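You operate a simulated robot arm through the tools that you are given. There is no shell and no other tool.

You are at the controls of a simulated robot arm. One attempt, no reset.

## Task
Put things in order on the top of the bead table. At the end: the red step block stands where the brown roll stood; the yellow angle block from the top of the bead table stands where the white foam block stood; the brown roll from the top of the bead table stands where the yellow angle block stood; the white foam block from the top of the bead table is on the brown small carton; whatever was shut is shut again. Leave all else as you found it, and nothing knocked over.

It is judged by the outcome, as a careful person would: the job done as asked, and still so three seconds after it is handed in. It fails if anything else is knocked over, pushed out of place, dropped, spilled or broken.

## Robot
A 6-joint arm with a two-finger parallel gripper, fixed in place. Base frame: the origin is at the foot of the arm, x ahead of it, y to its left, z up; the work surface is at about z = 0. Units: m, rad, N and s.
With the tool pointing down near the work surface it reaches from about 0.12 to 0.5 m from the base axis. Its first joint turns from -1.257 to 1.257 rad. Payload 0.65 kg.
The TCP is the grasp point between the finger pads, 0.025 m short of the fingertips. In the tool frame z runs along the fingers and y along their closing line. Largest opening 0.076 m; finger width 0.018, thickness 0.01; the body of the gripper, 0.036 by 0.078 m, starts 0.045 m behind the TCP.
Orientation is told as [roll, pitch, yaw] about the base's x, y, z axes, in that order, counted from this pose: with the fingers straight down and closing along the base's y, the tool's x points along the base's -x, its y along +y and its z along -z.

## Interface
- The arm moves only by the tool arm_command. Its argument "commands" is a list of rows, each a list of 3 entries, a list of its own where there are three numbers: the shift along the tool's x, y, z in mm, then the turn, a rotation vector about the tool's x, y, z in degrees, then the opening, from 0 (shut) to 1 (fully open). In form: [[[dx, dy, dz], [rx, ry, rz], grip], ...]. A call has 1 to 20 rows; each row shifts and turns the commanded pose from where the row before left it, along the tool's axes as they then stand. A row lasts 0.2 s, in which the tool goes at most 0.05 m and 0.15 rad; a call with a longer step from one row to the next is refused whole, and so is a gripper value outside its range. Where a pose cannot be reached the arm comes as near as it can. A force on the tool above 40 N (or 10 N above the force at the start of the call, whichever is more), or a blocked arm, ends the call early, and 0.2 s more pass. Each finger travels about 0.108 m/s and halts on what it meets, pressing with about 30 N; the grip force reading is that of the motor and also rises with nothing between the fingers. The clock runs only during rows and for 0.2 s after the last one: add rows that do not move to give the fingers time. The reply holds the time, the measured pose of the TCP, the force on the tool along the base axes, the opening and the grip force, in the units named above and with some noise, with the torque about the TCP (base axes, N m) and any sound that the robot's microphone picked up.
- Cameras (640 x 400 px; columns grow to the right, rows downward): "scene" is fixed at [0.0908, 0.2785, 0.4295]; the picture's right is [-0.61, -0.79, 0.00], its down [-0.34, 0.26, -0.90] and it looks along [0.72, -0.55, -0.43] (base axes); focal length 229 px, centre (320, 200). "wrist" rides on the gripper at [0.058, 0.011, -0.081] in the tool frame; the picture's right is [-0.18, 0.98, 0.00], its down [-0.75, -0.14, -0.64] and it looks along [-0.63, -0.12, 0.77] (tool axes); focal length 243 px, centre (320, 200). There is no depth. A picture from a camera that has moved, and an enlarged one, comes with that camera's place and axes in the base frame and with its lens. The place of the scene camera against the robot may be out by one fixed shift of up to 0.025 m in any direction.
- grab_frame(camera): a new picture of that camera. It takes no simulated time.
- enlarge(camera, box): a new picture of the part [left, top, right, bottom] of that camera's present view, enlarged. It takes no simulated time.
- sign_off(): hands the job in; it is judged then, once.

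Nothing tells you positions but the pictures and the camera data. Unless the task says otherwise, let go and move clear before handing in.

The tools are called after "Request:" by a JSON object that holds its "method" and its "body". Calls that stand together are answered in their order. arm_command: Moves the arm, as the interface text tells. Its arguments: {"type":"object","properties":{"commands":{"type":"array","items":{"type":"array"}}},"required":["commands"]} The other tools are called the same way: grab_frame (camera) takes a picture; enlarge (camera, box) takes an enlarged picture of a part of a camera's view; sign_off () hands the job in.

At the start:

```text
time_s: 0.0
tool_pos: [0.2517, -0.1676, 0.3632]
tool_rot: [-0.001, -0.002, 0.001]
wrist_force: [-1.1, 0.4, -0.6]
moment: [0.03, 0.0, -0.01]
opening: 0.076
gripper_force: 0.1
```

scene: 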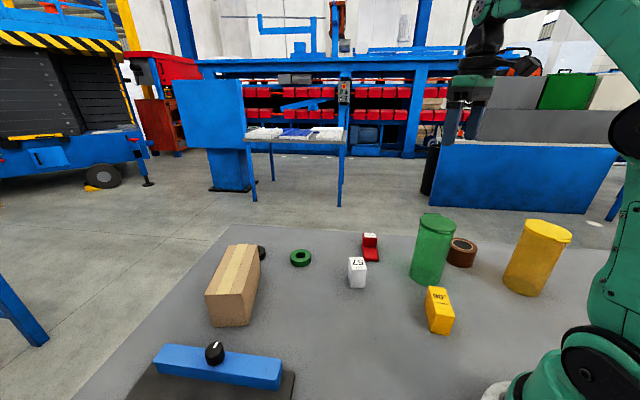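
wrist: 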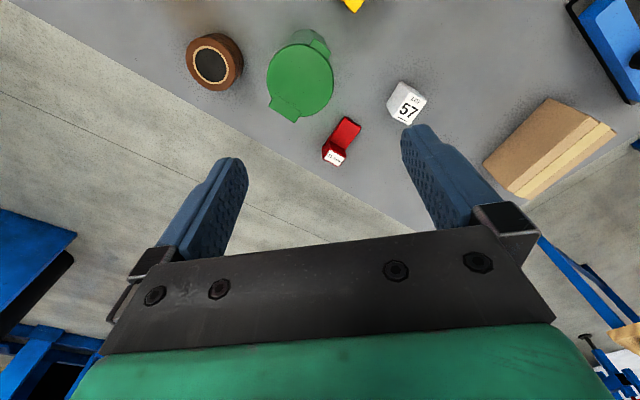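

I see a grey surface with a carton, a blue bar with a knob, a green ring, a white block marked 57, a red step block, a green cylinder, a brown roll, a yellow block and a yellow cylinder. I'll take closer pictures before moving.

Request:
{"method": "enlarge", "body": {"camera": "scene", "box": [320, 200, 600, 375]}}

Request:
{"method": "enlarge", "body": {"camera": "scene", "box": [80, 220, 360, 395]}}

Request:
{"method": "enlarge", "body": {"camera": "wrist", "box": [160, 0, 480, 200]}}

Request:
{"method": "enlarge", "body": {"camera": "wrist", "box": [400, 0, 640, 200]}}

```text
2.29 times, centred on (460, 288) of scene
camera zoom: at [0.0908, 0.2785, 0.4295], right [-0.61, -0.79, 0.0], down [-0.34, 0.26, -0.9], along [0.72, -0.55, -0.43], focal length 524 px, centre (0, 0)
```

zoom: 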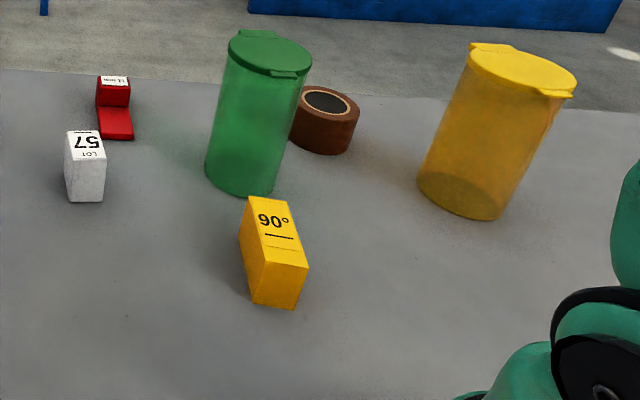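

```text
2.29 times, centred on (220, 308) of scene
camera zoom: at [0.0908, 0.2785, 0.4295], right [-0.61, -0.79, 0.0], down [-0.34, 0.26, -0.9], along [0.72, -0.55, -0.43], focal length 524 px, centre (549, -46)
```

zoom: 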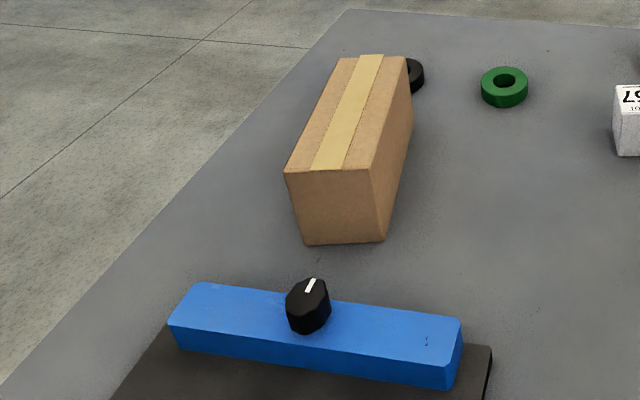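

```text
2.00 times, centred on (320, 100) of wrist
camera zoom: at [0.1927, -0.157, 0.4426], right [0.18, 0.98, 0.0], down [0.75, -0.14, 0.64], along [0.63, -0.12, -0.77], focal length 485 px, centre (320, 400)
```

zoom: 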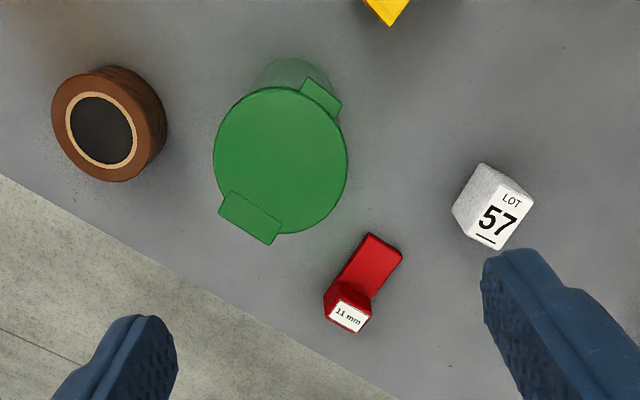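

```text
2.00 times, centred on (520, 100) of wrist
camera zoom: at [0.1927, -0.157, 0.4426], right [0.18, 0.98, 0.0], down [0.75, -0.14, 0.64], along [0.63, -0.12, -0.77], focal length 485 px, centre (-80, 400)
```

zoom: 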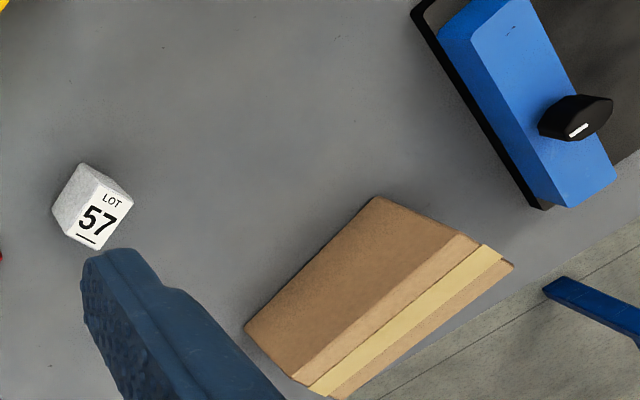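

I make the white block about (0.354, -0.039), the red block (0.41, -0.156), the roll (0.24, -0.33) and the yellow block (0.205, -0.117). Next I'll zoom in on the details while everything is untouched.

Request:
{"method": "enlarge", "body": {"camera": "wrist", "box": [170, 10, 266, 70]}}

Request:
{"method": "enlarge", "body": {"camera": "wrist", "box": [300, 80, 440, 170]}}

Request:
{"method": "enlarge", "body": {"camera": "scene", "box": [400, 200, 580, 312]}}

Request:
{"method": "enlarge", "body": {"camera": "scene", "box": [120, 320, 310, 400]}}

Request:
{"method": "enlarge", "body": {"camera": "scene", "box": [190, 220, 320, 335]}}

```text
6.67 times, centred on (218, 40) of wrist
camera zoom: at [0.1927, -0.157, 0.4426], right [0.18, 0.98, 0.0], down [0.75, -0.14, 0.64], along [0.63, -0.12, -0.77], focal length 1618 px, centre (1000, 1267)
```

zoom: 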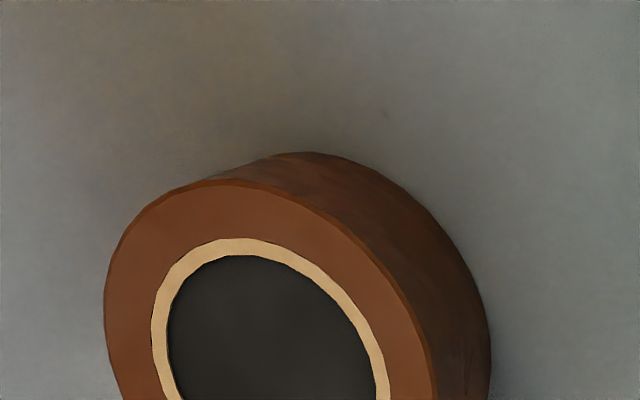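

```text
4.44 times, centred on (370, 125) of wrist
camera zoom: at [0.1927, -0.157, 0.4426], right [0.18, 0.98, 0.0], down [0.75, -0.14, 0.64], along [0.63, -0.12, -0.77], focal length 1078 px, centre (98, 533)
```

zoom: 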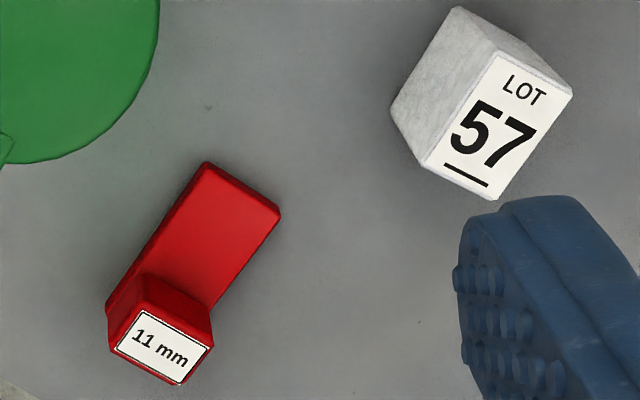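

```text
3.56 times, centred on (490, 256) of scene
camera zoom: at [0.0908, 0.2785, 0.4295], right [-0.61, -0.79, 0.0], down [-0.34, 0.26, -0.9], along [0.72, -0.55, -0.43], focal length 814 px, centre (-284, 1)
```

zoom: 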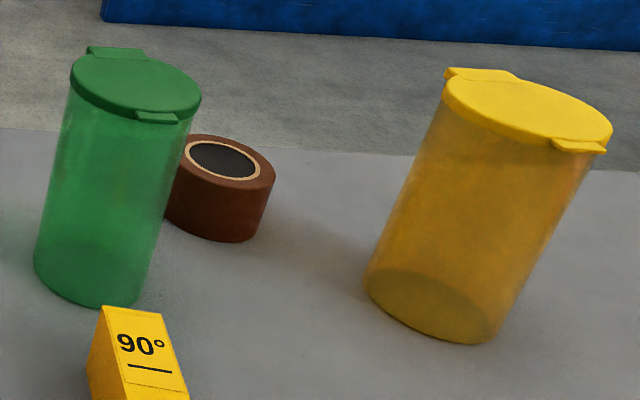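

```text
3.37 times, centred on (215, 360) of scene
camera zoom: at [0.0908, 0.2785, 0.4295], right [-0.61, -0.79, 0.0], down [-0.34, 0.26, -0.9], along [0.72, -0.55, -0.43], focal length 771 px, centre (674, -339)
```

zoom: 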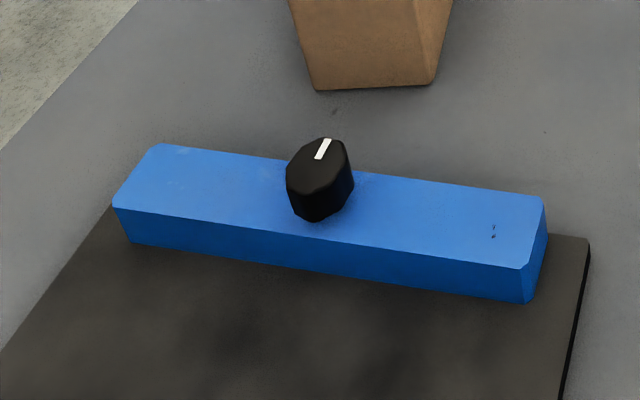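

```text
3.48 times, centred on (255, 278) of scene
camera zoom: at [0.0908, 0.2785, 0.4295], right [-0.61, -0.79, 0.0], down [-0.34, 0.26, -0.9], along [0.72, -0.55, -0.43], focal length 797 px, centre (546, -70)
```

zoom: 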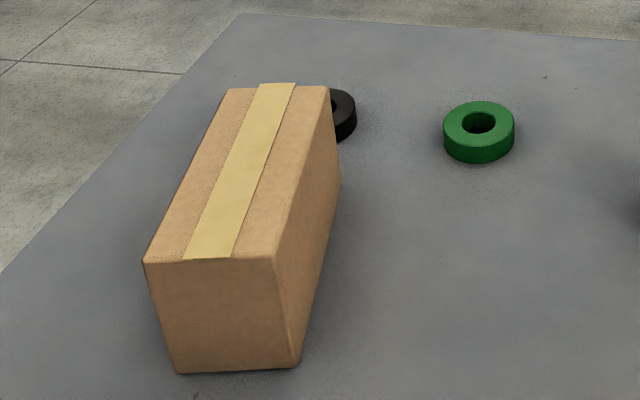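

The roll's black centre looks painted, so I may have to grip it across its full diameter. The cans look about 0.16 m tall. I'll check the gripper's shape, then move higher for a better look at the roll.

Request:
{"method": "enlarge", "body": {"camera": "scene", "box": [420, 0, 640, 150]}}

Request:
{"method": "arm_command", "body": {"commands": [[[0, -40, 0], [0, 0, 0], 1], [[5, -40, 0], [0, 0, 0], 1], [[5, -40, 0], [0, 0, 0], 1], [[5, -40, 20], [0, 0, 0], 1], [[0, 0, 40], [0, 0, 0], 1], [[0, 0, 40], [0, 0, 0], 1], [[0, 0, 0], [0, 0, 0], 1]]}}

Request:
{"method": "grab_frame", "body": {"camera": "wrist"}}

```text
2.67 times, centred on (530, 75) of scene
camera zoom: at [0.0908, 0.2785, 0.4295], right [-0.61, -0.79, 0.0], down [-0.34, 0.26, -0.9], along [0.72, -0.55, -0.43], focal length 611 px, centre (-240, 533)
```

zoom: 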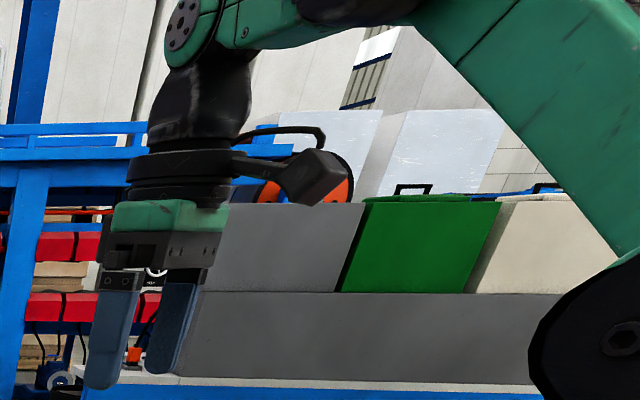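

```text
time_s: 1.6
tool_pos: [0.2353, -0.3138, 0.2368]
tool_rot: [-0.001, 0.0, 0.002]
wrist_force: [0.5, 0.1, -0.6]
moment: [-0.01, 0.0, 0.0]
opening: 0.0759
gripper_force: 0.0
out of reach, approached as far as the arm can: row 2, 3, 5, 6
```

```text
taken
camera wrist: at [0.1763, -0.3048, 0.3172], right [0.18, 0.98, 0.0], down [0.75, -0.14, 0.64], along [0.63, -0.12, -0.77], focal length 243 px, centre (320, 200)
```

wrist: 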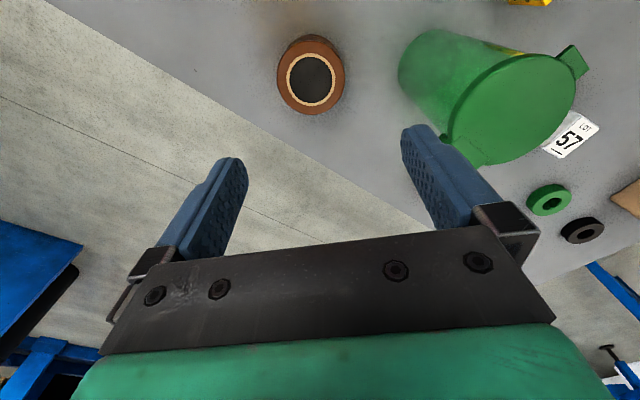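

The roll is near the image centre and the arm stopped slightly short of my commanded pose. I'll zoom in on the roll and send a still row to see how the commanded pose is tracked.

Request:
{"method": "enlarge", "body": {"camera": "wrist", "box": [250, 20, 378, 120]}}

Request:
{"method": "arm_command", "body": {"commands": [[[0, 0, 0], [0, 0, 0], 1]]}}

```text
4.00 times, centred on (314, 70) of wrist
camera zoom: at [0.1763, -0.3048, 0.3172], right [0.18, 0.98, 0.0], down [0.75, -0.14, 0.64], along [0.63, -0.12, -0.77], focal length 970 px, centre (344, 720)
```

zoom: 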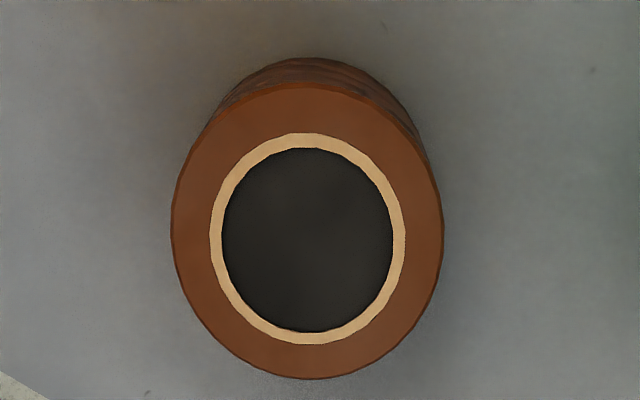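

```text
time_s: 2.0
tool_pos: [0.2352, -0.3158, 0.236]
tool_rot: [0.001, 0.0, 0.003]
wrist_force: [0.1, 0.1, 0.3]
moment: [0.0, -0.02, 0.0]
opening: 0.076
gripper_force: 0.1
```

The roll measures about 0.070 m across and 0.045 m tall, centred near (0.240, -0.327), so it just fits the 0.076 m opening. Next I'll move over the white block for a precise look.

Request:
{"method": "arm_command", "body": {"commands": [[[-16, 40, 0], [0, 0, 0], 1], [[-16, 40, 0], [0, 0, 0], 1], [[-16, 40, 0], [0, 0, 0], 1], [[-16, 40, 0], [0, 0, 0], 1], [[-16, 40, 0], [0, 0, 0], 1], [[-16, 40, 0], [0, 0, 0], 1], [[-14, 36, 0], [0, 0, 0], 1], [[0, 0, 0], [0, 0, 0], 1]]}}

Request:
{"method": "grab_frame", "body": {"camera": "wrist"}}

```text
time_s: 3.8
tool_pos: [0.3897, -0.077, 0.2363]
tool_rot: [0.0, -0.002, 0.001]
wrist_force: [-0.3, 1.1, -0.7]
moment: [0.0, 0.01, 0.01]
opening: 0.0763
gripper_force: 0.0
out of reach, approached as far as the arm can: row 1, 2, 3, 4
```

```text
taken
camera wrist: at [0.3312, -0.0666, 0.3176], right [0.18, 0.98, 0.0], down [0.75, -0.14, 0.64], along [0.63, -0.12, -0.77], focal length 243 px, centre (320, 200)
```

wrist: 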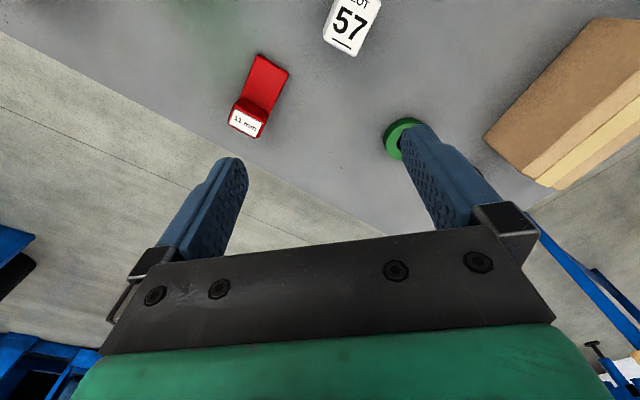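

The arm slid along its reach limit, about r = 0.395 at this height, and now sits over the area between the red and white blocks. I'll zoom in on both, then move in and lower over the white block.

Request:
{"method": "enlarge", "body": {"camera": "wrist", "box": [200, 40, 328, 140]}}

Request:
{"method": "enlarge", "body": {"camera": "wrist", "box": [460, 0, 640, 200]}}

Request:
{"method": "arm_command", "body": {"commands": [[[20, 19, 0], [0, 0, 0], 1], [[20, 19, 20], [0, 0, 0], 1], [[0, 0, 40], [0, 0, 0], 1], [[0, 0, 0], [0, 0, 0], 1]]}}

Request:
{"method": "grab_frame", "body": {"camera": "wrist"}}

```text
4.00 times, centred on (264, 90) of wrist
camera zoom: at [0.3312, -0.0666, 0.3176], right [0.18, 0.98, 0.0], down [0.75, -0.14, 0.64], along [0.63, -0.12, -0.77], focal length 970 px, centre (544, 640)
```

zoom: 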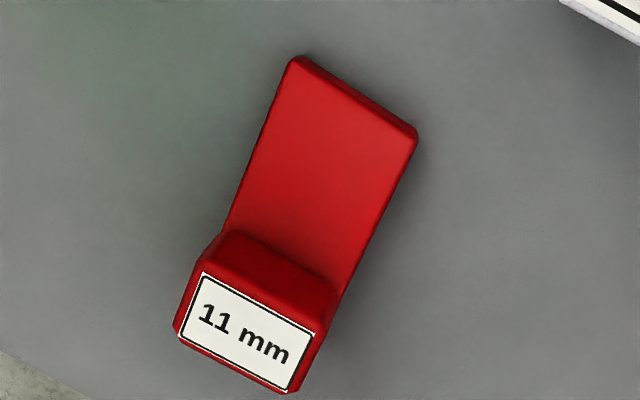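

```text
2.00 times, centred on (550, 100) of wrist
camera zoom: at [0.3312, -0.0666, 0.3176], right [0.18, 0.98, 0.0], down [0.75, -0.14, 0.64], along [0.63, -0.12, -0.77], focal length 485 px, centre (-140, 400)
```

zoom: 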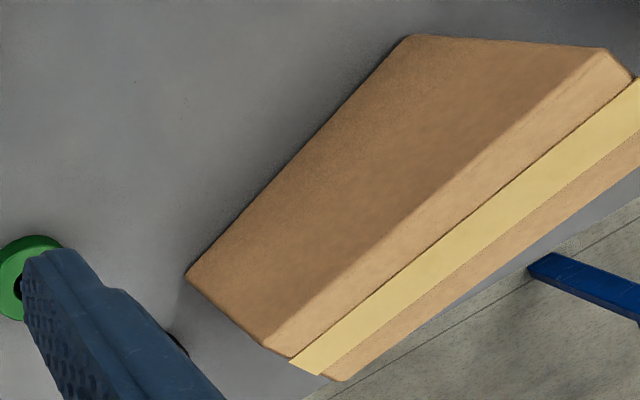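

```text
time_s: 4.8
tool_pos: [0.3904, -0.0452, 0.2359]
tool_rot: [-0.001, -0.002, 0.002]
wrist_force: [1.8, 0.0, 0.5]
moment: [-0.03, 0.0, 0.01]
opening: 0.0759
gripper_force: 0.0
out of reach, approached as far as the arm can: row 1, 2, 3
```

```text
taken
camera wrist: at [0.3316, -0.0347, 0.3174], right [0.18, 0.98, 0.0], down [0.75, -0.14, 0.64], along [0.63, -0.12, -0.77], focal length 243 px, centre (320, 200)
```

wrist: 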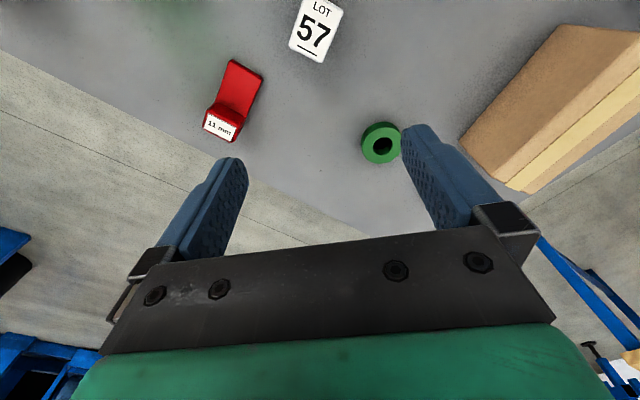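

The arm isn't moving radially: r and z stay pinned at about 0.394 and 0.236. I'll look at the arm's posture from the scene camera and try a few small test moves.

Request:
{"method": "grab_frame", "body": {"camera": "scene"}}

Request:
{"method": "arm_command", "body": {"commands": [[[0, 0, 15], [0, 0, 0], 1], [[0, 0, 0], [0, 0, 0], 1]]}}

```text
taken
```

scene: 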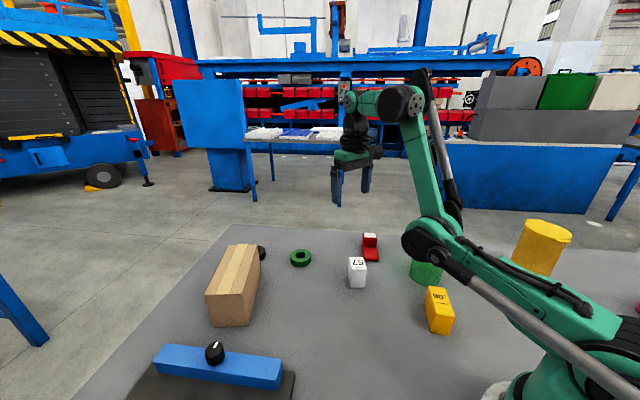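

```text
time_s: 5.4
tool_pos: [0.3911, -0.0446, 0.2367]
tool_rot: [-0.001, -0.002, 0.001]
wrist_force: [0.3, 0.1, 0.7]
moment: [-0.01, -0.03, 0.0]
opening: 0.0761
gripper_force: 0.2
out of reach, approached as far as the arm can: row 1
```

The scene picture shows the arm has flipped to an elbow-down posture and sits at a joint limit, which is why it is pinned. I'll stretch up and outward to straighten the elbow, then come back in elbow-up.

Request:
{"method": "arm_command", "body": {"commands": [[[-15, 0, -20], [0, 0, 0], 1], [[0, 0, 0], [0, 0, 0], 1]]}}

Request:
{"method": "grab_frame", "body": {"camera": "scene"}}

```text
time_s: 6.0
tool_pos: [0.4042, -0.045, 0.2575]
tool_rot: [-0.001, -0.002, 0.003]
wrist_force: [-0.5, 0.7, 0.2]
moment: [-0.02, 0.01, -0.01]
opening: 0.0761
gripper_force: 0.1
```

```text
taken
```

scene: 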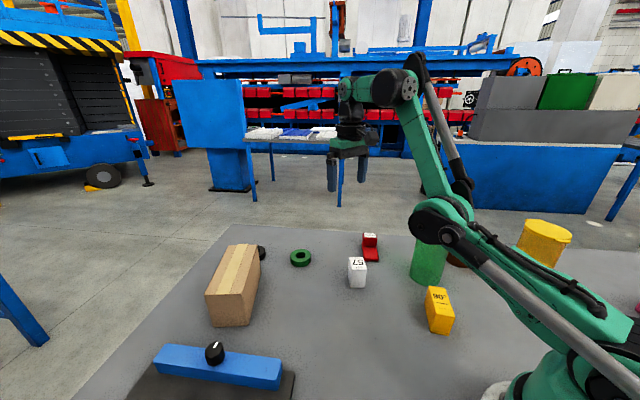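

That move worked and the pose tracks again. I'll keep extending in small steps towards straight.

Request:
{"method": "arm_command", "body": {"commands": [[[-12, 0, -18], [0, 0, 0], 1], [[-12, 0, -18], [0, 0, 0], 1], [[0, 0, 0], [0, 0, 0], 1]]}}

Request:
{"method": "grab_frame", "body": {"camera": "scene"}}

```text
time_s: 6.8
tool_pos: [0.4119, -0.0424, 0.2827]
tool_rot: [0.002, -0.002, 0.002]
wrist_force: [0.1, 0.7, -0.1]
moment: [0.01, 0.0, -0.01]
opening: 0.0759
gripper_force: 0.1
out of reach, approached as far as the arm can: row 2
```

```text
taken
```

scene: 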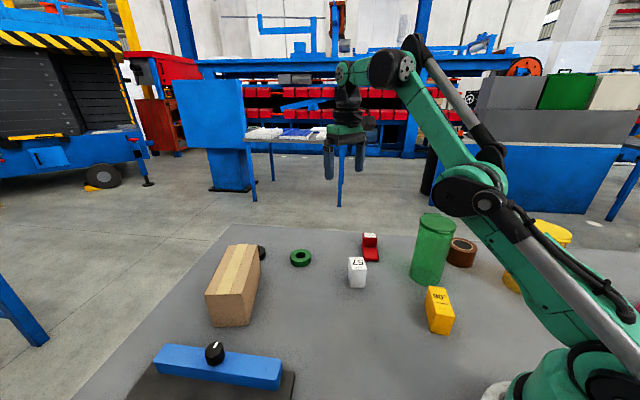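

The arm is now nearly straight and all objects are still in place. I'll try a small step inward and see which way the elbow bends.

Request:
{"method": "arm_command", "body": {"commands": [[[-20, 0, -25], [0, 0, 0], 1], [[30, 0, 20], [0, 0, 0], 1], [[0, 0, 0], [0, 0, 0], 1]]}}

Request:
{"method": "grab_frame", "body": {"camera": "scene"}}

```text
time_s: 7.6
tool_pos: [0.3848, -0.0438, 0.2657]
tool_rot: [0.002, 0.002, 0.001]
wrist_force: [-0.5, 0.6, 0.4]
moment: [-0.03, -0.01, -0.04]
opening: 0.0762
gripper_force: 0.2
out of reach, approached as far as the arm can: row 1
```

```text
taken
```

scene: 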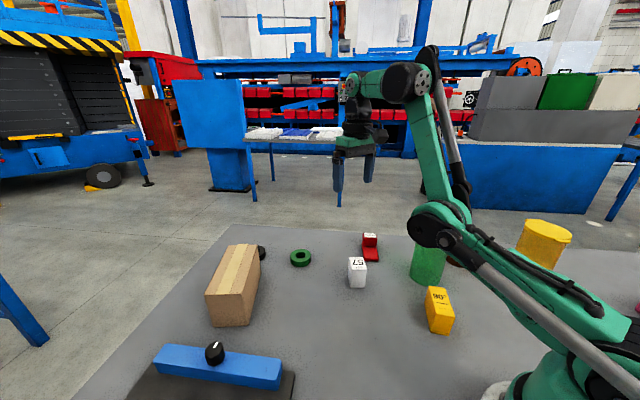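

It bent elbow-down again. I'll go back to straight, push well past the reach limit a few times, then retract and check.

Request:
{"method": "arm_command", "body": {"commands": [[[-28, 0, -18], [0, 0, 0], 1], [[-35, 0, -35], [0, 0, 0], 1], [[-35, 0, -35], [0, 0, 0], 1], [[20, 0, 0], [0, 0, 0], 1], [[0, 0, 0], [0, 0, 0], 1]]}}

Request:
{"method": "grab_frame", "body": {"camera": "scene"}}

```text
time_s: 8.8
tool_pos: [0.3933, -0.0423, 0.2838]
tool_rot: [0.0, -0.002, 0.002]
wrist_force: [-0.2, -0.5, -1.0]
moment: [-0.02, -0.04, -0.02]
opening: 0.076
gripper_force: 0.0
out of reach, approached as far as the arm can: row 2, 3
```

```text
taken
```

scene: 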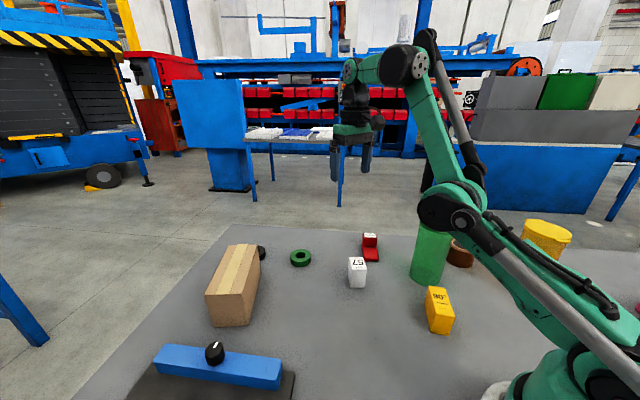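

Still elbow-down. I'll vary the over-reach direction, then retract far enough that only elbow-up can follow.

Request:
{"method": "arm_command", "body": {"commands": [[[-48, 0, 0], [0, 0, 0], 1], [[-48, 0, 0], [0, 0, 0], 1], [[-48, 0, 0], [0, 0, 0], 1], [[25, 0, 20], [0, 0, 0], 1], [[25, 0, 20], [0, 0, 0], 1], [[0, 0, 0], [0, 0, 0], 1]]}}

Request:
{"method": "grab_frame", "body": {"camera": "scene"}}

```text
time_s: 10.2
tool_pos: [0.4149, -0.0388, 0.2222]
tool_rot: [0.001, -0.002, 0.002]
wrist_force: [1.0, -0.5, -0.8]
moment: [0.0, 0.02, -0.03]
opening: 0.076
gripper_force: 0.1
out of reach, approached as far as the arm can: row 1, 2, 3, 5
```

```text
taken
```

scene: 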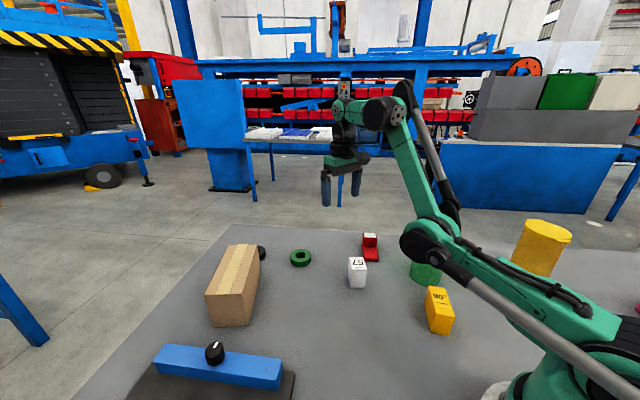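

Still elbow-down. I'll go back up near the starting height and radius, then repeat the kind of outward creep that caused the first flip, hoping it flips back.

Request:
{"method": "arm_command", "body": {"commands": [[[5, 0, -40], [0, 0, 0], 1], [[30, 0, -35], [0, 0, 0], 1], [[38, 0, -30], [0, 0, 0], 1], [[38, 0, -30], [0, 0, 0], 1], [[0, 0, 0], [0, 0, 0], 1]]}}

Request:
{"method": "grab_frame", "body": {"camera": "scene"}}

```text
time_s: 11.4
tool_pos: [0.3175, -0.0395, 0.3695]
tool_rot: [0.0, 0.001, 0.001]
wrist_force: [-0.8, 0.1, -0.1]
moment: [0.03, -0.04, 0.03]
opening: 0.0761
gripper_force: 0.1
out of reach, approached as far as the arm can: row 3, 4
```

```text
taken
```

scene: 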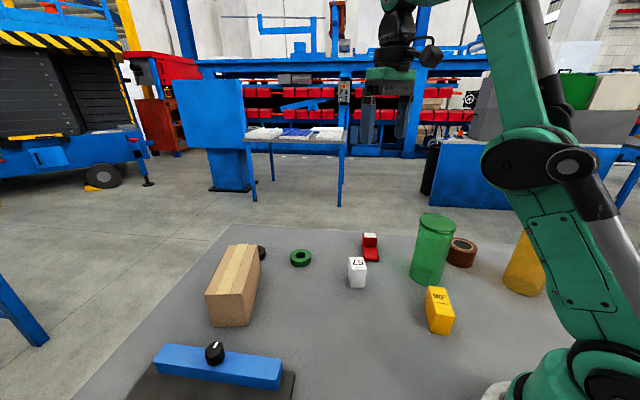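

The arm now looks nearly straight, pointing up. I'll retract inward and check which way the elbow bends.

Request:
{"method": "arm_command", "body": {"commands": [[[30, 0, 20], [0, 0, 0], 1], [[30, 0, 20], [0, 0, 0], 1], [[0, 0, 0], [0, 0, 0], 1]]}}

Request:
{"method": "grab_frame", "body": {"camera": "scene"}}

```text
time_s: 12.2
tool_pos: [0.2582, -0.04, 0.3306]
tool_rot: [-0.001, -0.002, 0.001]
wrist_force: [0.5, 0.0, 0.1]
moment: [0.0, 0.0, 0.03]
opening: 0.076
gripper_force: 0.1
out of reach, approached as far as the arm can: row 1
```

```text
taken
```

scene: 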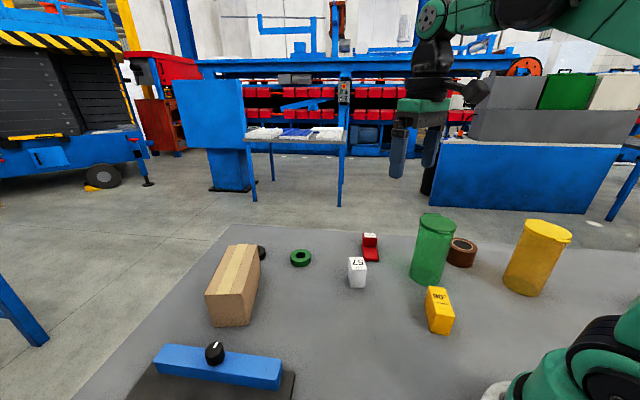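

The arm is back elbow-up and nothing on the table has moved. From now on I'll keep low before reaching out, staying well inside the reach limit, and next I'll go over the white block.

Request:
{"method": "arm_command", "body": {"commands": [[[-20, 0, 42], [0, 0, 0], 1], [[-20, 0, 42], [0, 0, 0], 1], [[-25, 0, 42], [0, 0, 0], 1], [[0, 0, 0], [0, 0, 0], 1], [[0, 0, 0], [0, 0, 0], 1]]}}

Request:
{"method": "grab_frame", "body": {"camera": "wrist"}}

```text
time_s: 13.4
tool_pos: [0.323, -0.0386, 0.2038]
tool_rot: [-0.001, -0.002, 0.002]
wrist_force: [0.1, -0.4, 0.1]
moment: [-0.01, 0.04, 0.01]
opening: 0.0759
gripper_force: 0.0
```

```text
taken
camera wrist: at [0.2642, -0.0282, 0.2854], right [0.18, 0.98, 0.0], down [0.75, -0.14, 0.64], along [0.63, -0.12, -0.77], focal length 243 px, centre (320, 200)
```

wrist: 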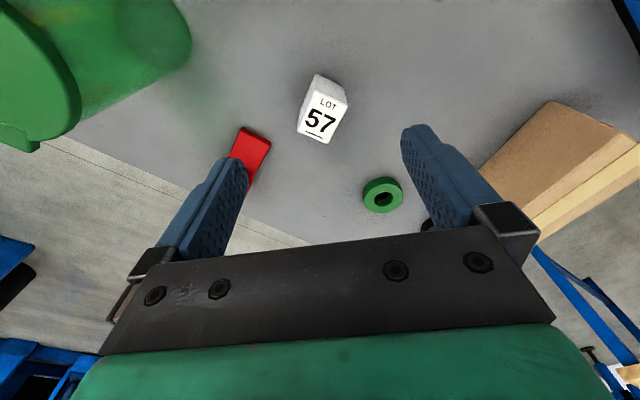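

Request:
{"method": "enlarge", "body": {"camera": "wrist", "box": [272, 55, 368, 155]}}

```text
4.00 times, centred on (320, 105) of wrist
camera zoom: at [0.2642, -0.0282, 0.2854], right [0.18, 0.98, 0.0], down [0.75, -0.14, 0.64], along [0.63, -0.12, -0.77], focal length 970 px, centre (320, 580)
```

zoom: 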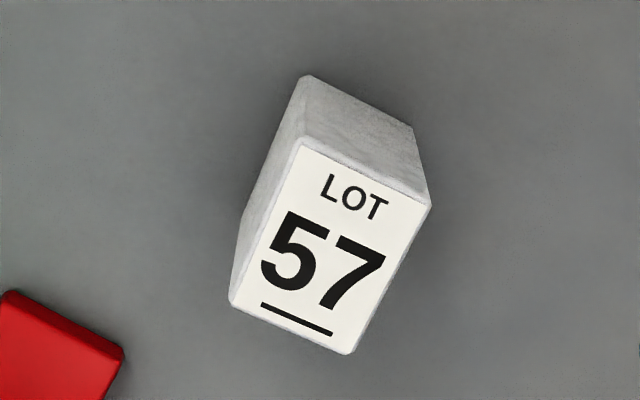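

The white block's top measures about 0.032 × 0.042 m and it is about 0.06 m tall, centred near (0.352, -0.042) with its long side at about -36°. I'll turn the gripper to match and move above it.

Request:
{"method": "arm_command", "body": {"commands": [[[0, 0, 0], [0, 0, 7.18], 1], [[0, 0, 0], [0, 0, 7.18], 1], [[0, 0, 0], [0, 0, 7.18], 1], [[0, 0, 0], [0, 0, 7.18], 1], [[0, 0, 0], [0, 0, 7.18], 1], [[-25.7, 13.9, 0], [0, 0, 0], 1], [[0, 0, 30], [0, 0, 0], 1], [[0, 0, 30], [0, 0, 0], 1], [[0, 0, 0], [0, 0, 0], 1], [[0, 0, 0], [0, 0, 0], 1]]}}

Request:
{"method": "grab_frame", "body": {"camera": "wrist"}}

```text
time_s: 15.6
tool_pos: [0.352, -0.0421, 0.1437]
tool_rot: [0.0, -0.003, -0.626]
wrist_force: [0.3, 0.2, -0.7]
moment: [0.02, -0.01, 0.0]
opening: 0.0757
gripper_force: 0.0
```

```text
taken
camera wrist: at [0.3103, -0.0006, 0.2252], right [0.72, 0.69, 0.0], down [0.53, -0.55, 0.64], along [0.44, -0.47, -0.77], focal length 243 px, centre (320, 200)
```

wrist: 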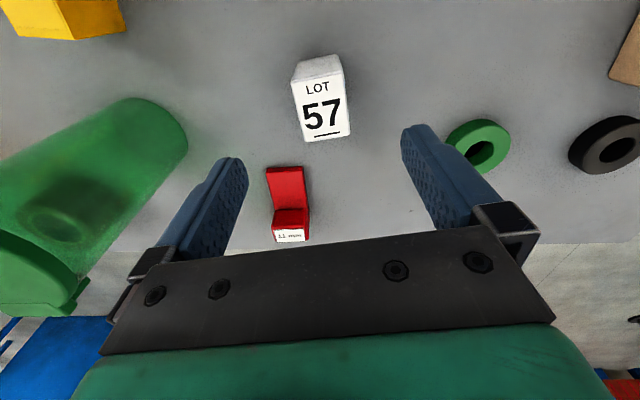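

Request:
{"method": "enlarge", "body": {"camera": "wrist", "box": [260, 40, 380, 160]}}

Request:
{"method": "enlarge", "body": {"camera": "wrist", "box": [0, 0, 320, 200]}}

```text
3.33 times, centred on (320, 100) of wrist
camera zoom: at [0.3103, -0.0006, 0.2252], right [0.72, 0.69, 0.0], down [0.53, -0.55, 0.64], along [0.44, -0.47, -0.77], focal length 809 px, centre (320, 533)
```

zoom: 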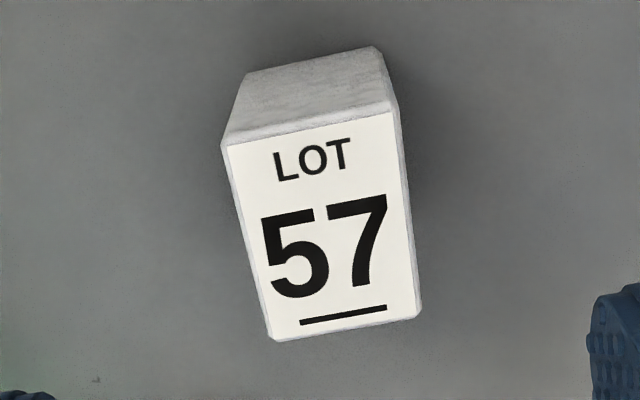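

```text
2.00 times, centred on (160, 100) of wrist
camera zoom: at [0.3103, -0.0006, 0.2252], right [0.72, 0.69, 0.0], down [0.53, -0.55, 0.64], along [0.44, -0.47, -0.77], focal length 485 px, centre (640, 400)
```

zoom: 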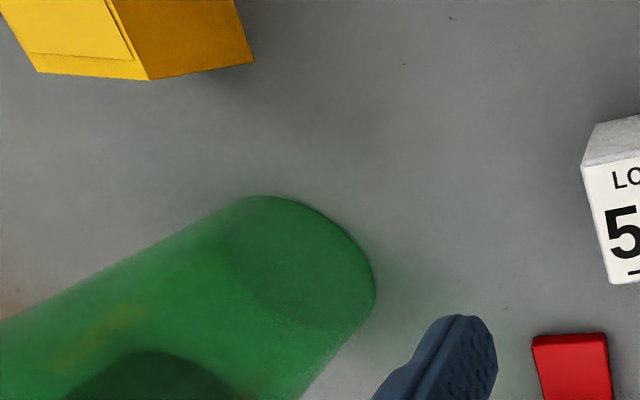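

The block is centred between the fingers to within about 1.5 mm. I'll apply that correction and descend, fingers open.

Request:
{"method": "arm_command", "body": {"commands": [[[-1.4, 1.5, 35], [0, 0, 0], 1], [[0, 0, 35], [0, 0, 0], 1], [[0, 0, 25], [0, 0, 0], 1], [[0, 0, 13], [0, 0, 0], 1], [[0, 0, 0], [0, 0, 0], 1], [[0, 0, 0], [0, 0, 0], 1]]}}

Request:
{"method": "grab_frame", "body": {"camera": "wrist"}}

Request:
{"method": "grab_frame", "body": {"camera": "scene"}}

```text
time_s: 17.0
tool_pos: [0.3525, -0.0445, 0.035]
tool_rot: [0.001, -0.001, -0.624]
wrist_force: [-0.9, 0.3, -0.5]
moment: [-0.04, 0.0, 0.01]
opening: 0.076
gripper_force: 0.1
```

```text
taken
camera wrist: at [0.3111, -0.0021, 0.1163], right [0.72, 0.69, 0.0], down [0.53, -0.55, 0.64], along [0.44, -0.47, -0.77], focal length 243 px, centre (320, 200)
```

wrist: 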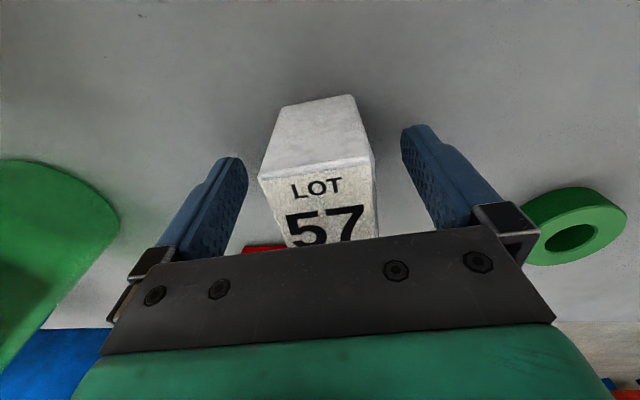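

```text
taken
```

scene: 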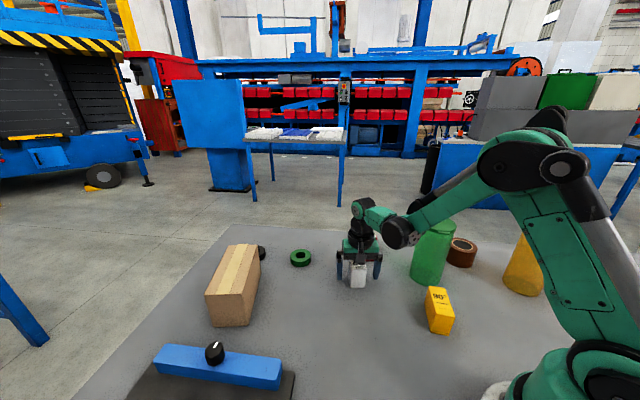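

The fingers straddle the white block cleanly, so I'll close on it and lift a little.

Request:
{"method": "arm_command", "body": {"commands": [[[0, 0, 0], [0, 0, 0], 0.3], [[0, 0, 0], [0, 0, 0], 0.3], [[0, 0, 0], [0, 0, 0], 0.3], [[0, 0, -15], [0, 0, 0], 0.3], [[0, 0, -15], [0, 0, 0], 0.3], [[0, 0, 0], [0, 0, 0], 0.3]]}}

Request:
{"method": "grab_frame", "body": {"camera": "wrist"}}

Request:
{"method": "grab_frame", "body": {"camera": "scene"}}

```text
time_s: 18.4
tool_pos: [0.3523, -0.0431, 0.067]
tool_rot: [0.0, -0.001, -0.625]
wrist_force: [0.1, 0.5, 0.8]
moment: [0.01, 0.01, -0.01]
opening: 0.0341
gripper_force: 30.4
```

```text
taken
camera wrist: at [0.3108, -0.0013, 0.1473], right [0.72, 0.69, 0.0], down [0.53, -0.55, 0.64], along [0.44, -0.47, -0.77], focal length 243 px, centre (320, 200)
```

wrist: 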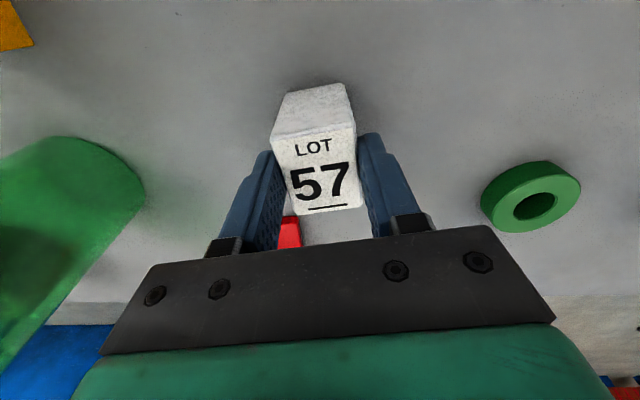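

```text
taken
```

scene: 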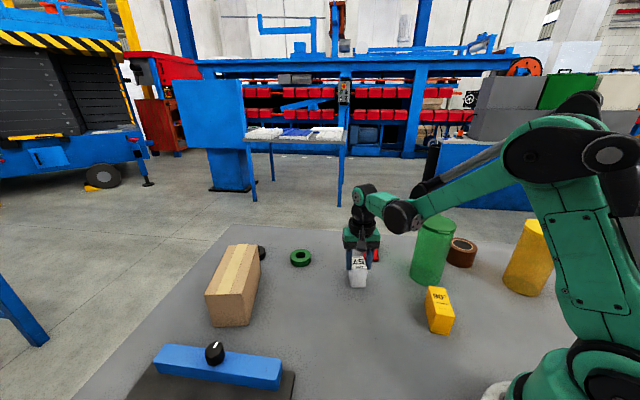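

The white block is held at 0.034 m. I put the carton's near top corner at about (0.400, 0.215) and its top height at 0.086. I'll raise the block and carry it towards the carton at a modest radius, then check with the wrist camera.

Request:
{"method": "arm_command", "body": {"commands": [[[0, 0, -40], [0, 0, 0], 0.3], [[0, 0, -40], [0, 0, 0], 0.3], [[23.7, 36.2, 0], [0, 0, 0], 0.3], [[23.7, 36.2, 0], [0, 0, 0], 0.3], [[23.7, 36.2, 0], [0, 0, 0], 0.3], [[23.7, 36.2, 0], [0, 0, 0], 0.3], [[0, 0, 0], [0, 0, 0], 0.3], [[0, 0, 0], [0, 0, 0], 0.3]]}}

Request:
{"method": "grab_frame", "body": {"camera": "wrist"}}

Request:
{"method": "grab_frame", "body": {"camera": "scene"}}

```text
time_s: 20.2
tool_pos: [0.3612, 0.1297, 0.1465]
tool_rot: [-0.001, -0.002, -0.624]
wrist_force: [-0.1, -0.2, -0.9]
moment: [-0.04, -0.01, 0.01]
opening: 0.0342
gripper_force: 29.7
```

```text
taken
camera wrist: at [0.3196, 0.1723, 0.2271], right [0.72, 0.69, 0.0], down [0.53, -0.55, 0.64], along [0.44, -0.47, -0.77], focal length 243 px, centre (320, 200)
```

wrist: 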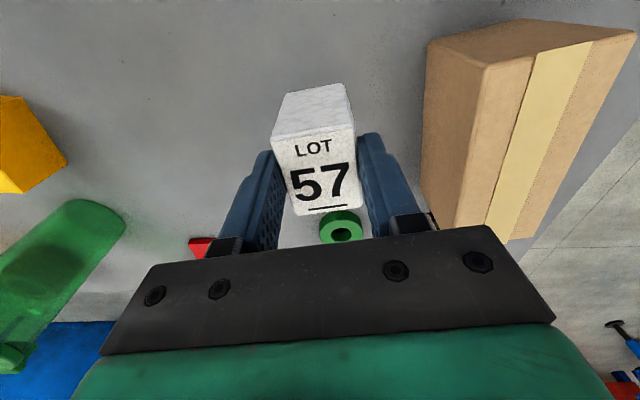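

```text
taken
```

scene: 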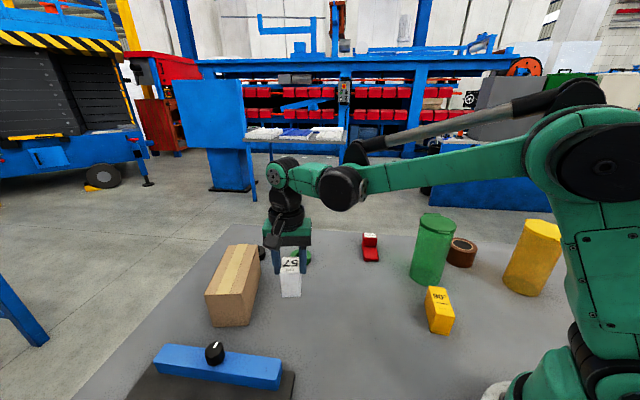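

Request:
{"method": "enlarge", "body": {"camera": "wrist", "box": [400, 0, 640, 150]}}

```text
2.67 times, centred on (520, 75) of wrist
camera zoom: at [0.3196, 0.1723, 0.2271], right [0.72, 0.69, 0.0], down [0.53, -0.55, 0.64], along [0.44, -0.47, -0.77], focal length 647 px, centre (-213, 533)
```

zoom: 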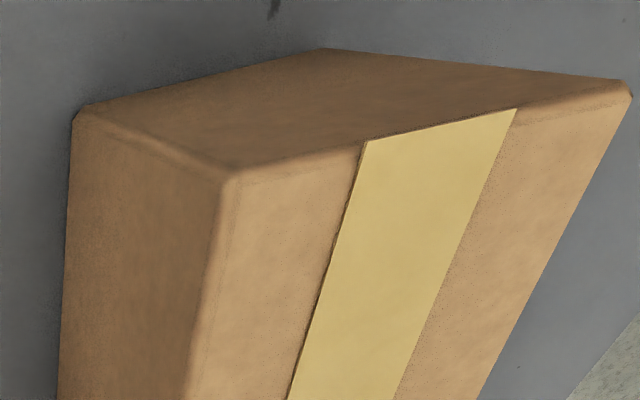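

The carton's near end edge and both top corners are clear, with its top at about 0.086. I'll approach the spot near its close end in stages, watching for any reach warning.

Request:
{"method": "arm_command", "body": {"commands": [[[-4, 30, 3], [0, 0, 0], 0.3], [[-4, 30, 3], [0, 0, 0], 0.3], [[-3, 25, 0], [0, 0, 0], 0.3], [[-1.5, 15, 0], [0, 0, 0], 0.3], [[0, 0, 0], [0, 0, 0], 0.3]]}}

Request:
{"method": "grab_frame", "body": {"camera": "wrist"}}

Request:
{"method": "grab_frame", "body": {"camera": "scene"}}

```text
time_s: 21.4
tool_pos: [0.4301, 0.204, 0.142]
tool_rot: [0.002, -0.002, -0.624]
wrist_force: [-1.2, -0.3, -0.6]
moment: [0.0, -0.02, -0.03]
opening: 0.034
gripper_force: 30.1
```

```text
taken
camera wrist: at [0.3884, 0.2458, 0.2221], right [0.72, 0.69, 0.0], down [0.53, -0.55, 0.64], along [0.44, -0.47, -0.77], focal length 243 px, centre (320, 200)
```

wrist: 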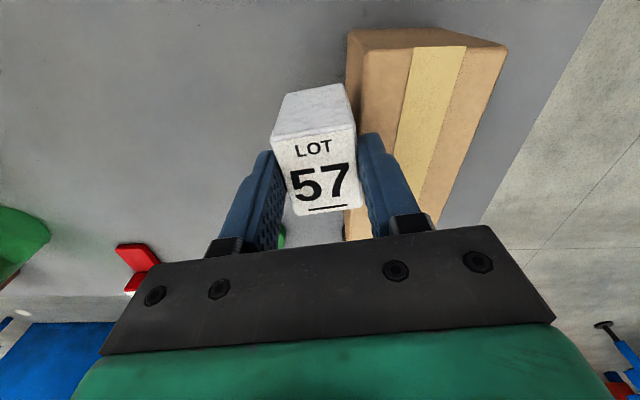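

```text
taken
```

scene: 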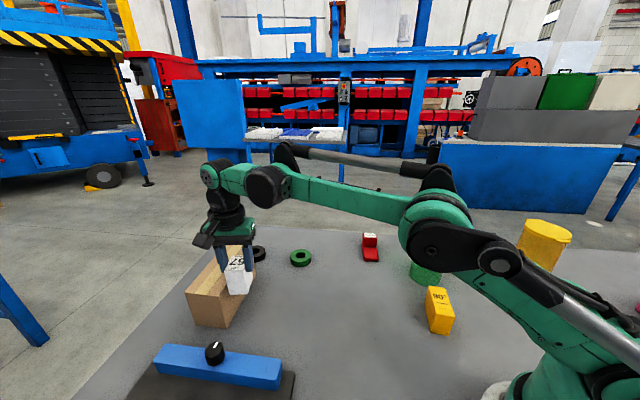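

The carton looks shifted in the scene view compared with before. I need to check that before going any further.

Request:
{"method": "enlarge", "body": {"camera": "scene", "box": [120, 140, 330, 340]}}

Request:
{"method": "enlarge", "body": {"camera": "wrist", "box": [260, 0, 540, 175]}}

```text
2.00 times, centred on (225, 240) of scene
camera zoom: at [0.0908, 0.2785, 0.4295], right [-0.61, -0.79, 0.0], down [-0.34, 0.26, -0.9], along [0.72, -0.55, -0.43], focal length 458 px, centre (510, 120)
```

zoom: 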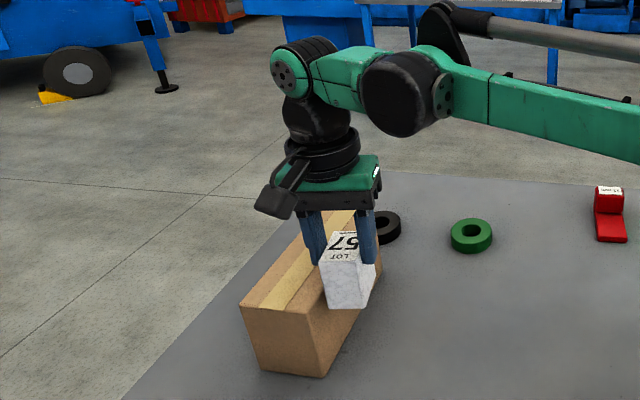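

```text
2.29 times, centred on (400, 88) of wrist
camera zoom: at [0.3884, 0.2458, 0.2221], right [0.72, 0.69, 0.0], down [0.53, -0.55, 0.64], along [0.44, -0.47, -0.77], focal length 555 px, centre (137, 457)
```

zoom: 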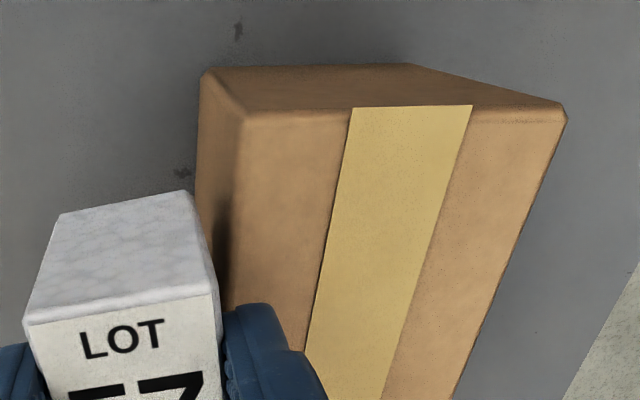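

The block slipped about 34 mm down in the grip when I first lifted it, so its bottom was lower than I thought and it pushed the carton: the near end moved about 4 cm and the carton turned about 11°. I'll back away and stand the white block on its old spot. Then I'll put the carton back exactly where it was before going on.

Request:
{"method": "arm_command", "body": {"commands": [[[2, -20, 0], [0, 0, 0], 0.3], [[3, -30, 0], [0, 0, 0], 0.3], [[4, -30, 0], [0, 0, 0], 0.3], [[3.5, -20, 0], [0, 0, 0], 0.3], [[0, 0, 0], [0, 0, 0], 0.3]]}}

Request:
{"method": "grab_frame", "body": {"camera": "wrist"}}

Request:
{"method": "grab_frame", "body": {"camera": "scene"}}

```text
time_s: 22.6
tool_pos: [0.3599, 0.129, 0.1422]
tool_rot: [0.001, -0.002, -0.623]
wrist_force: [-0.4, 0.2, 0.0]
moment: [0.04, 0.02, -0.01]
opening: 0.0343
gripper_force: 29.9
```

```text
taken
camera wrist: at [0.3187, 0.1719, 0.2219], right [0.72, 0.69, 0.0], down [0.53, -0.55, 0.64], along [0.44, -0.47, -0.77], focal length 243 px, centre (320, 200)
```

wrist: 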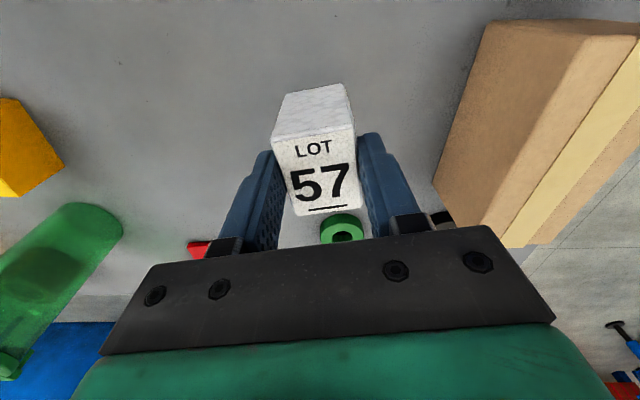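

```text
taken
```

scene: 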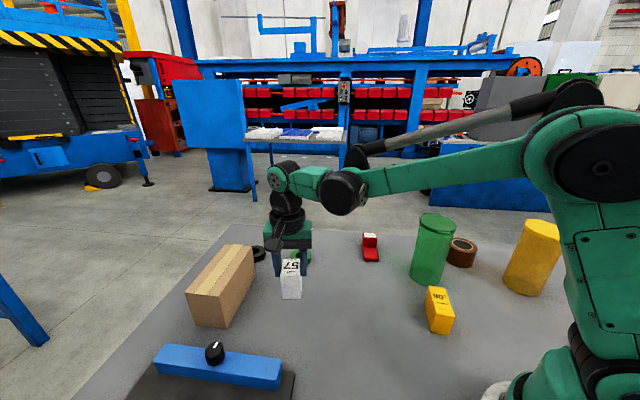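

The block is clear of the carton. I'm carrying it back above its original spot and lowering it almost to the surface.

Request:
{"method": "arm_command", "body": {"commands": [[[-23.7, -36, 0], [0, 0, 0], 0.3], [[-23.7, -36, 0], [0, 0, 0], 0.3], [[-23.7, -36, 0], [0, 0, 0], 0.3], [[-23.7, -36, 0], [0, 0, 0], 0.3], [[0, 0, 0], [0, 0, 0], 0.3], [[0, 0, 35], [0, 0, 0], 0.3], [[0, 0, 30], [0, 0, 0], 0.3], [[0, 0, 0], [0, 0, 0], 0.3]]}}

Request:
{"method": "grab_frame", "body": {"camera": "wrist"}}

Request:
{"method": "enlarge", "body": {"camera": "scene", "box": [300, 200, 460, 300]}}

```text
time_s: 24.4
tool_pos: [0.3526, -0.0443, 0.0739]
tool_rot: [0.0, -0.003, -0.625]
wrist_force: [-0.1, -0.1, -0.5]
moment: [0.05, 0.01, -0.01]
opening: 0.0342
gripper_force: 30.1
```

```text
taken
camera wrist: at [0.3112, -0.0021, 0.1556], right [0.72, 0.69, 0.0], down [0.53, -0.55, 0.64], along [0.44, -0.47, -0.77], focal length 243 px, centre (320, 200)
```

wrist: 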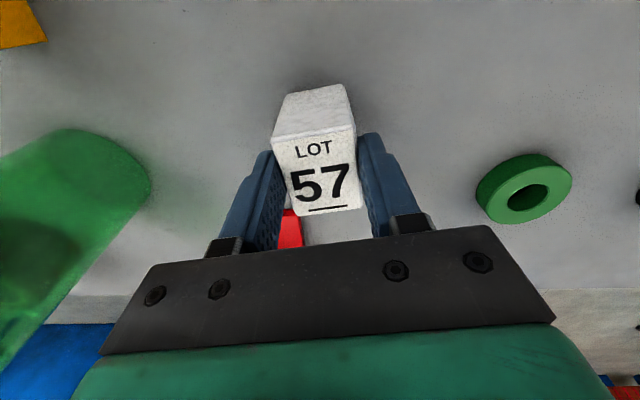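

```text
4.00 times, centred on (380, 250) of scene
camera zoom: at [0.0908, 0.2785, 0.4295], right [-0.61, -0.79, 0.0], down [-0.34, 0.26, -0.9], along [0.72, -0.55, -0.43], focal length 916 px, centre (80, 0)
```

zoom: 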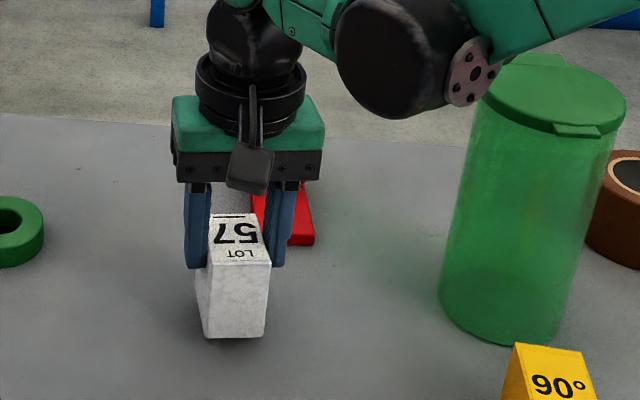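

The block hangs a few millimetres above its old spot. I'll lower it gently until it touches, then let go.

Request:
{"method": "arm_command", "body": {"commands": [[[0, 0, 2], [0, 0, 0], 0.3], [[0, 0, 2], [0, 0, 0], 0.3], [[0, 0, 1.5], [0, 0, 0], 0.3], [[0, 0, 0], [0, 0, 0], 0.3]]}}

Request:
{"method": "enlarge", "body": {"camera": "scene", "box": [300, 200, 460, 300]}}

```text
time_s: 25.4
tool_pos: [0.3528, -0.0433, 0.0696]
tool_rot: [0.001, -0.002, -0.624]
wrist_force: [-0.3, -0.3, -1.3]
moment: [0.0, 0.0, 0.03]
opening: 0.0339
gripper_force: 30.1
```

```text
4.00 times, centred on (380, 250) of scene
camera zoom: at [0.0908, 0.2785, 0.4295], right [-0.61, -0.79, 0.0], down [-0.34, 0.26, -0.9], along [0.72, -0.55, -0.43], focal length 916 px, centre (80, 0)
```

zoom: 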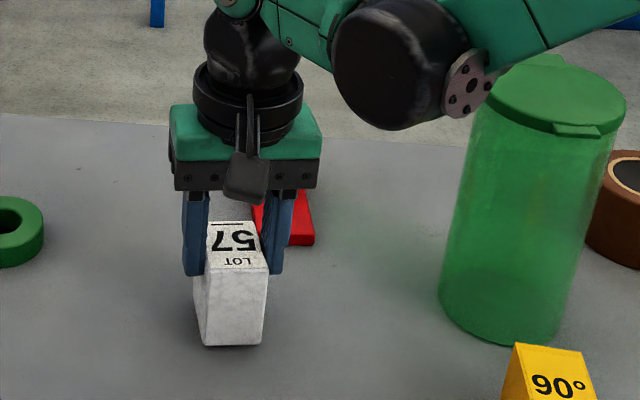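

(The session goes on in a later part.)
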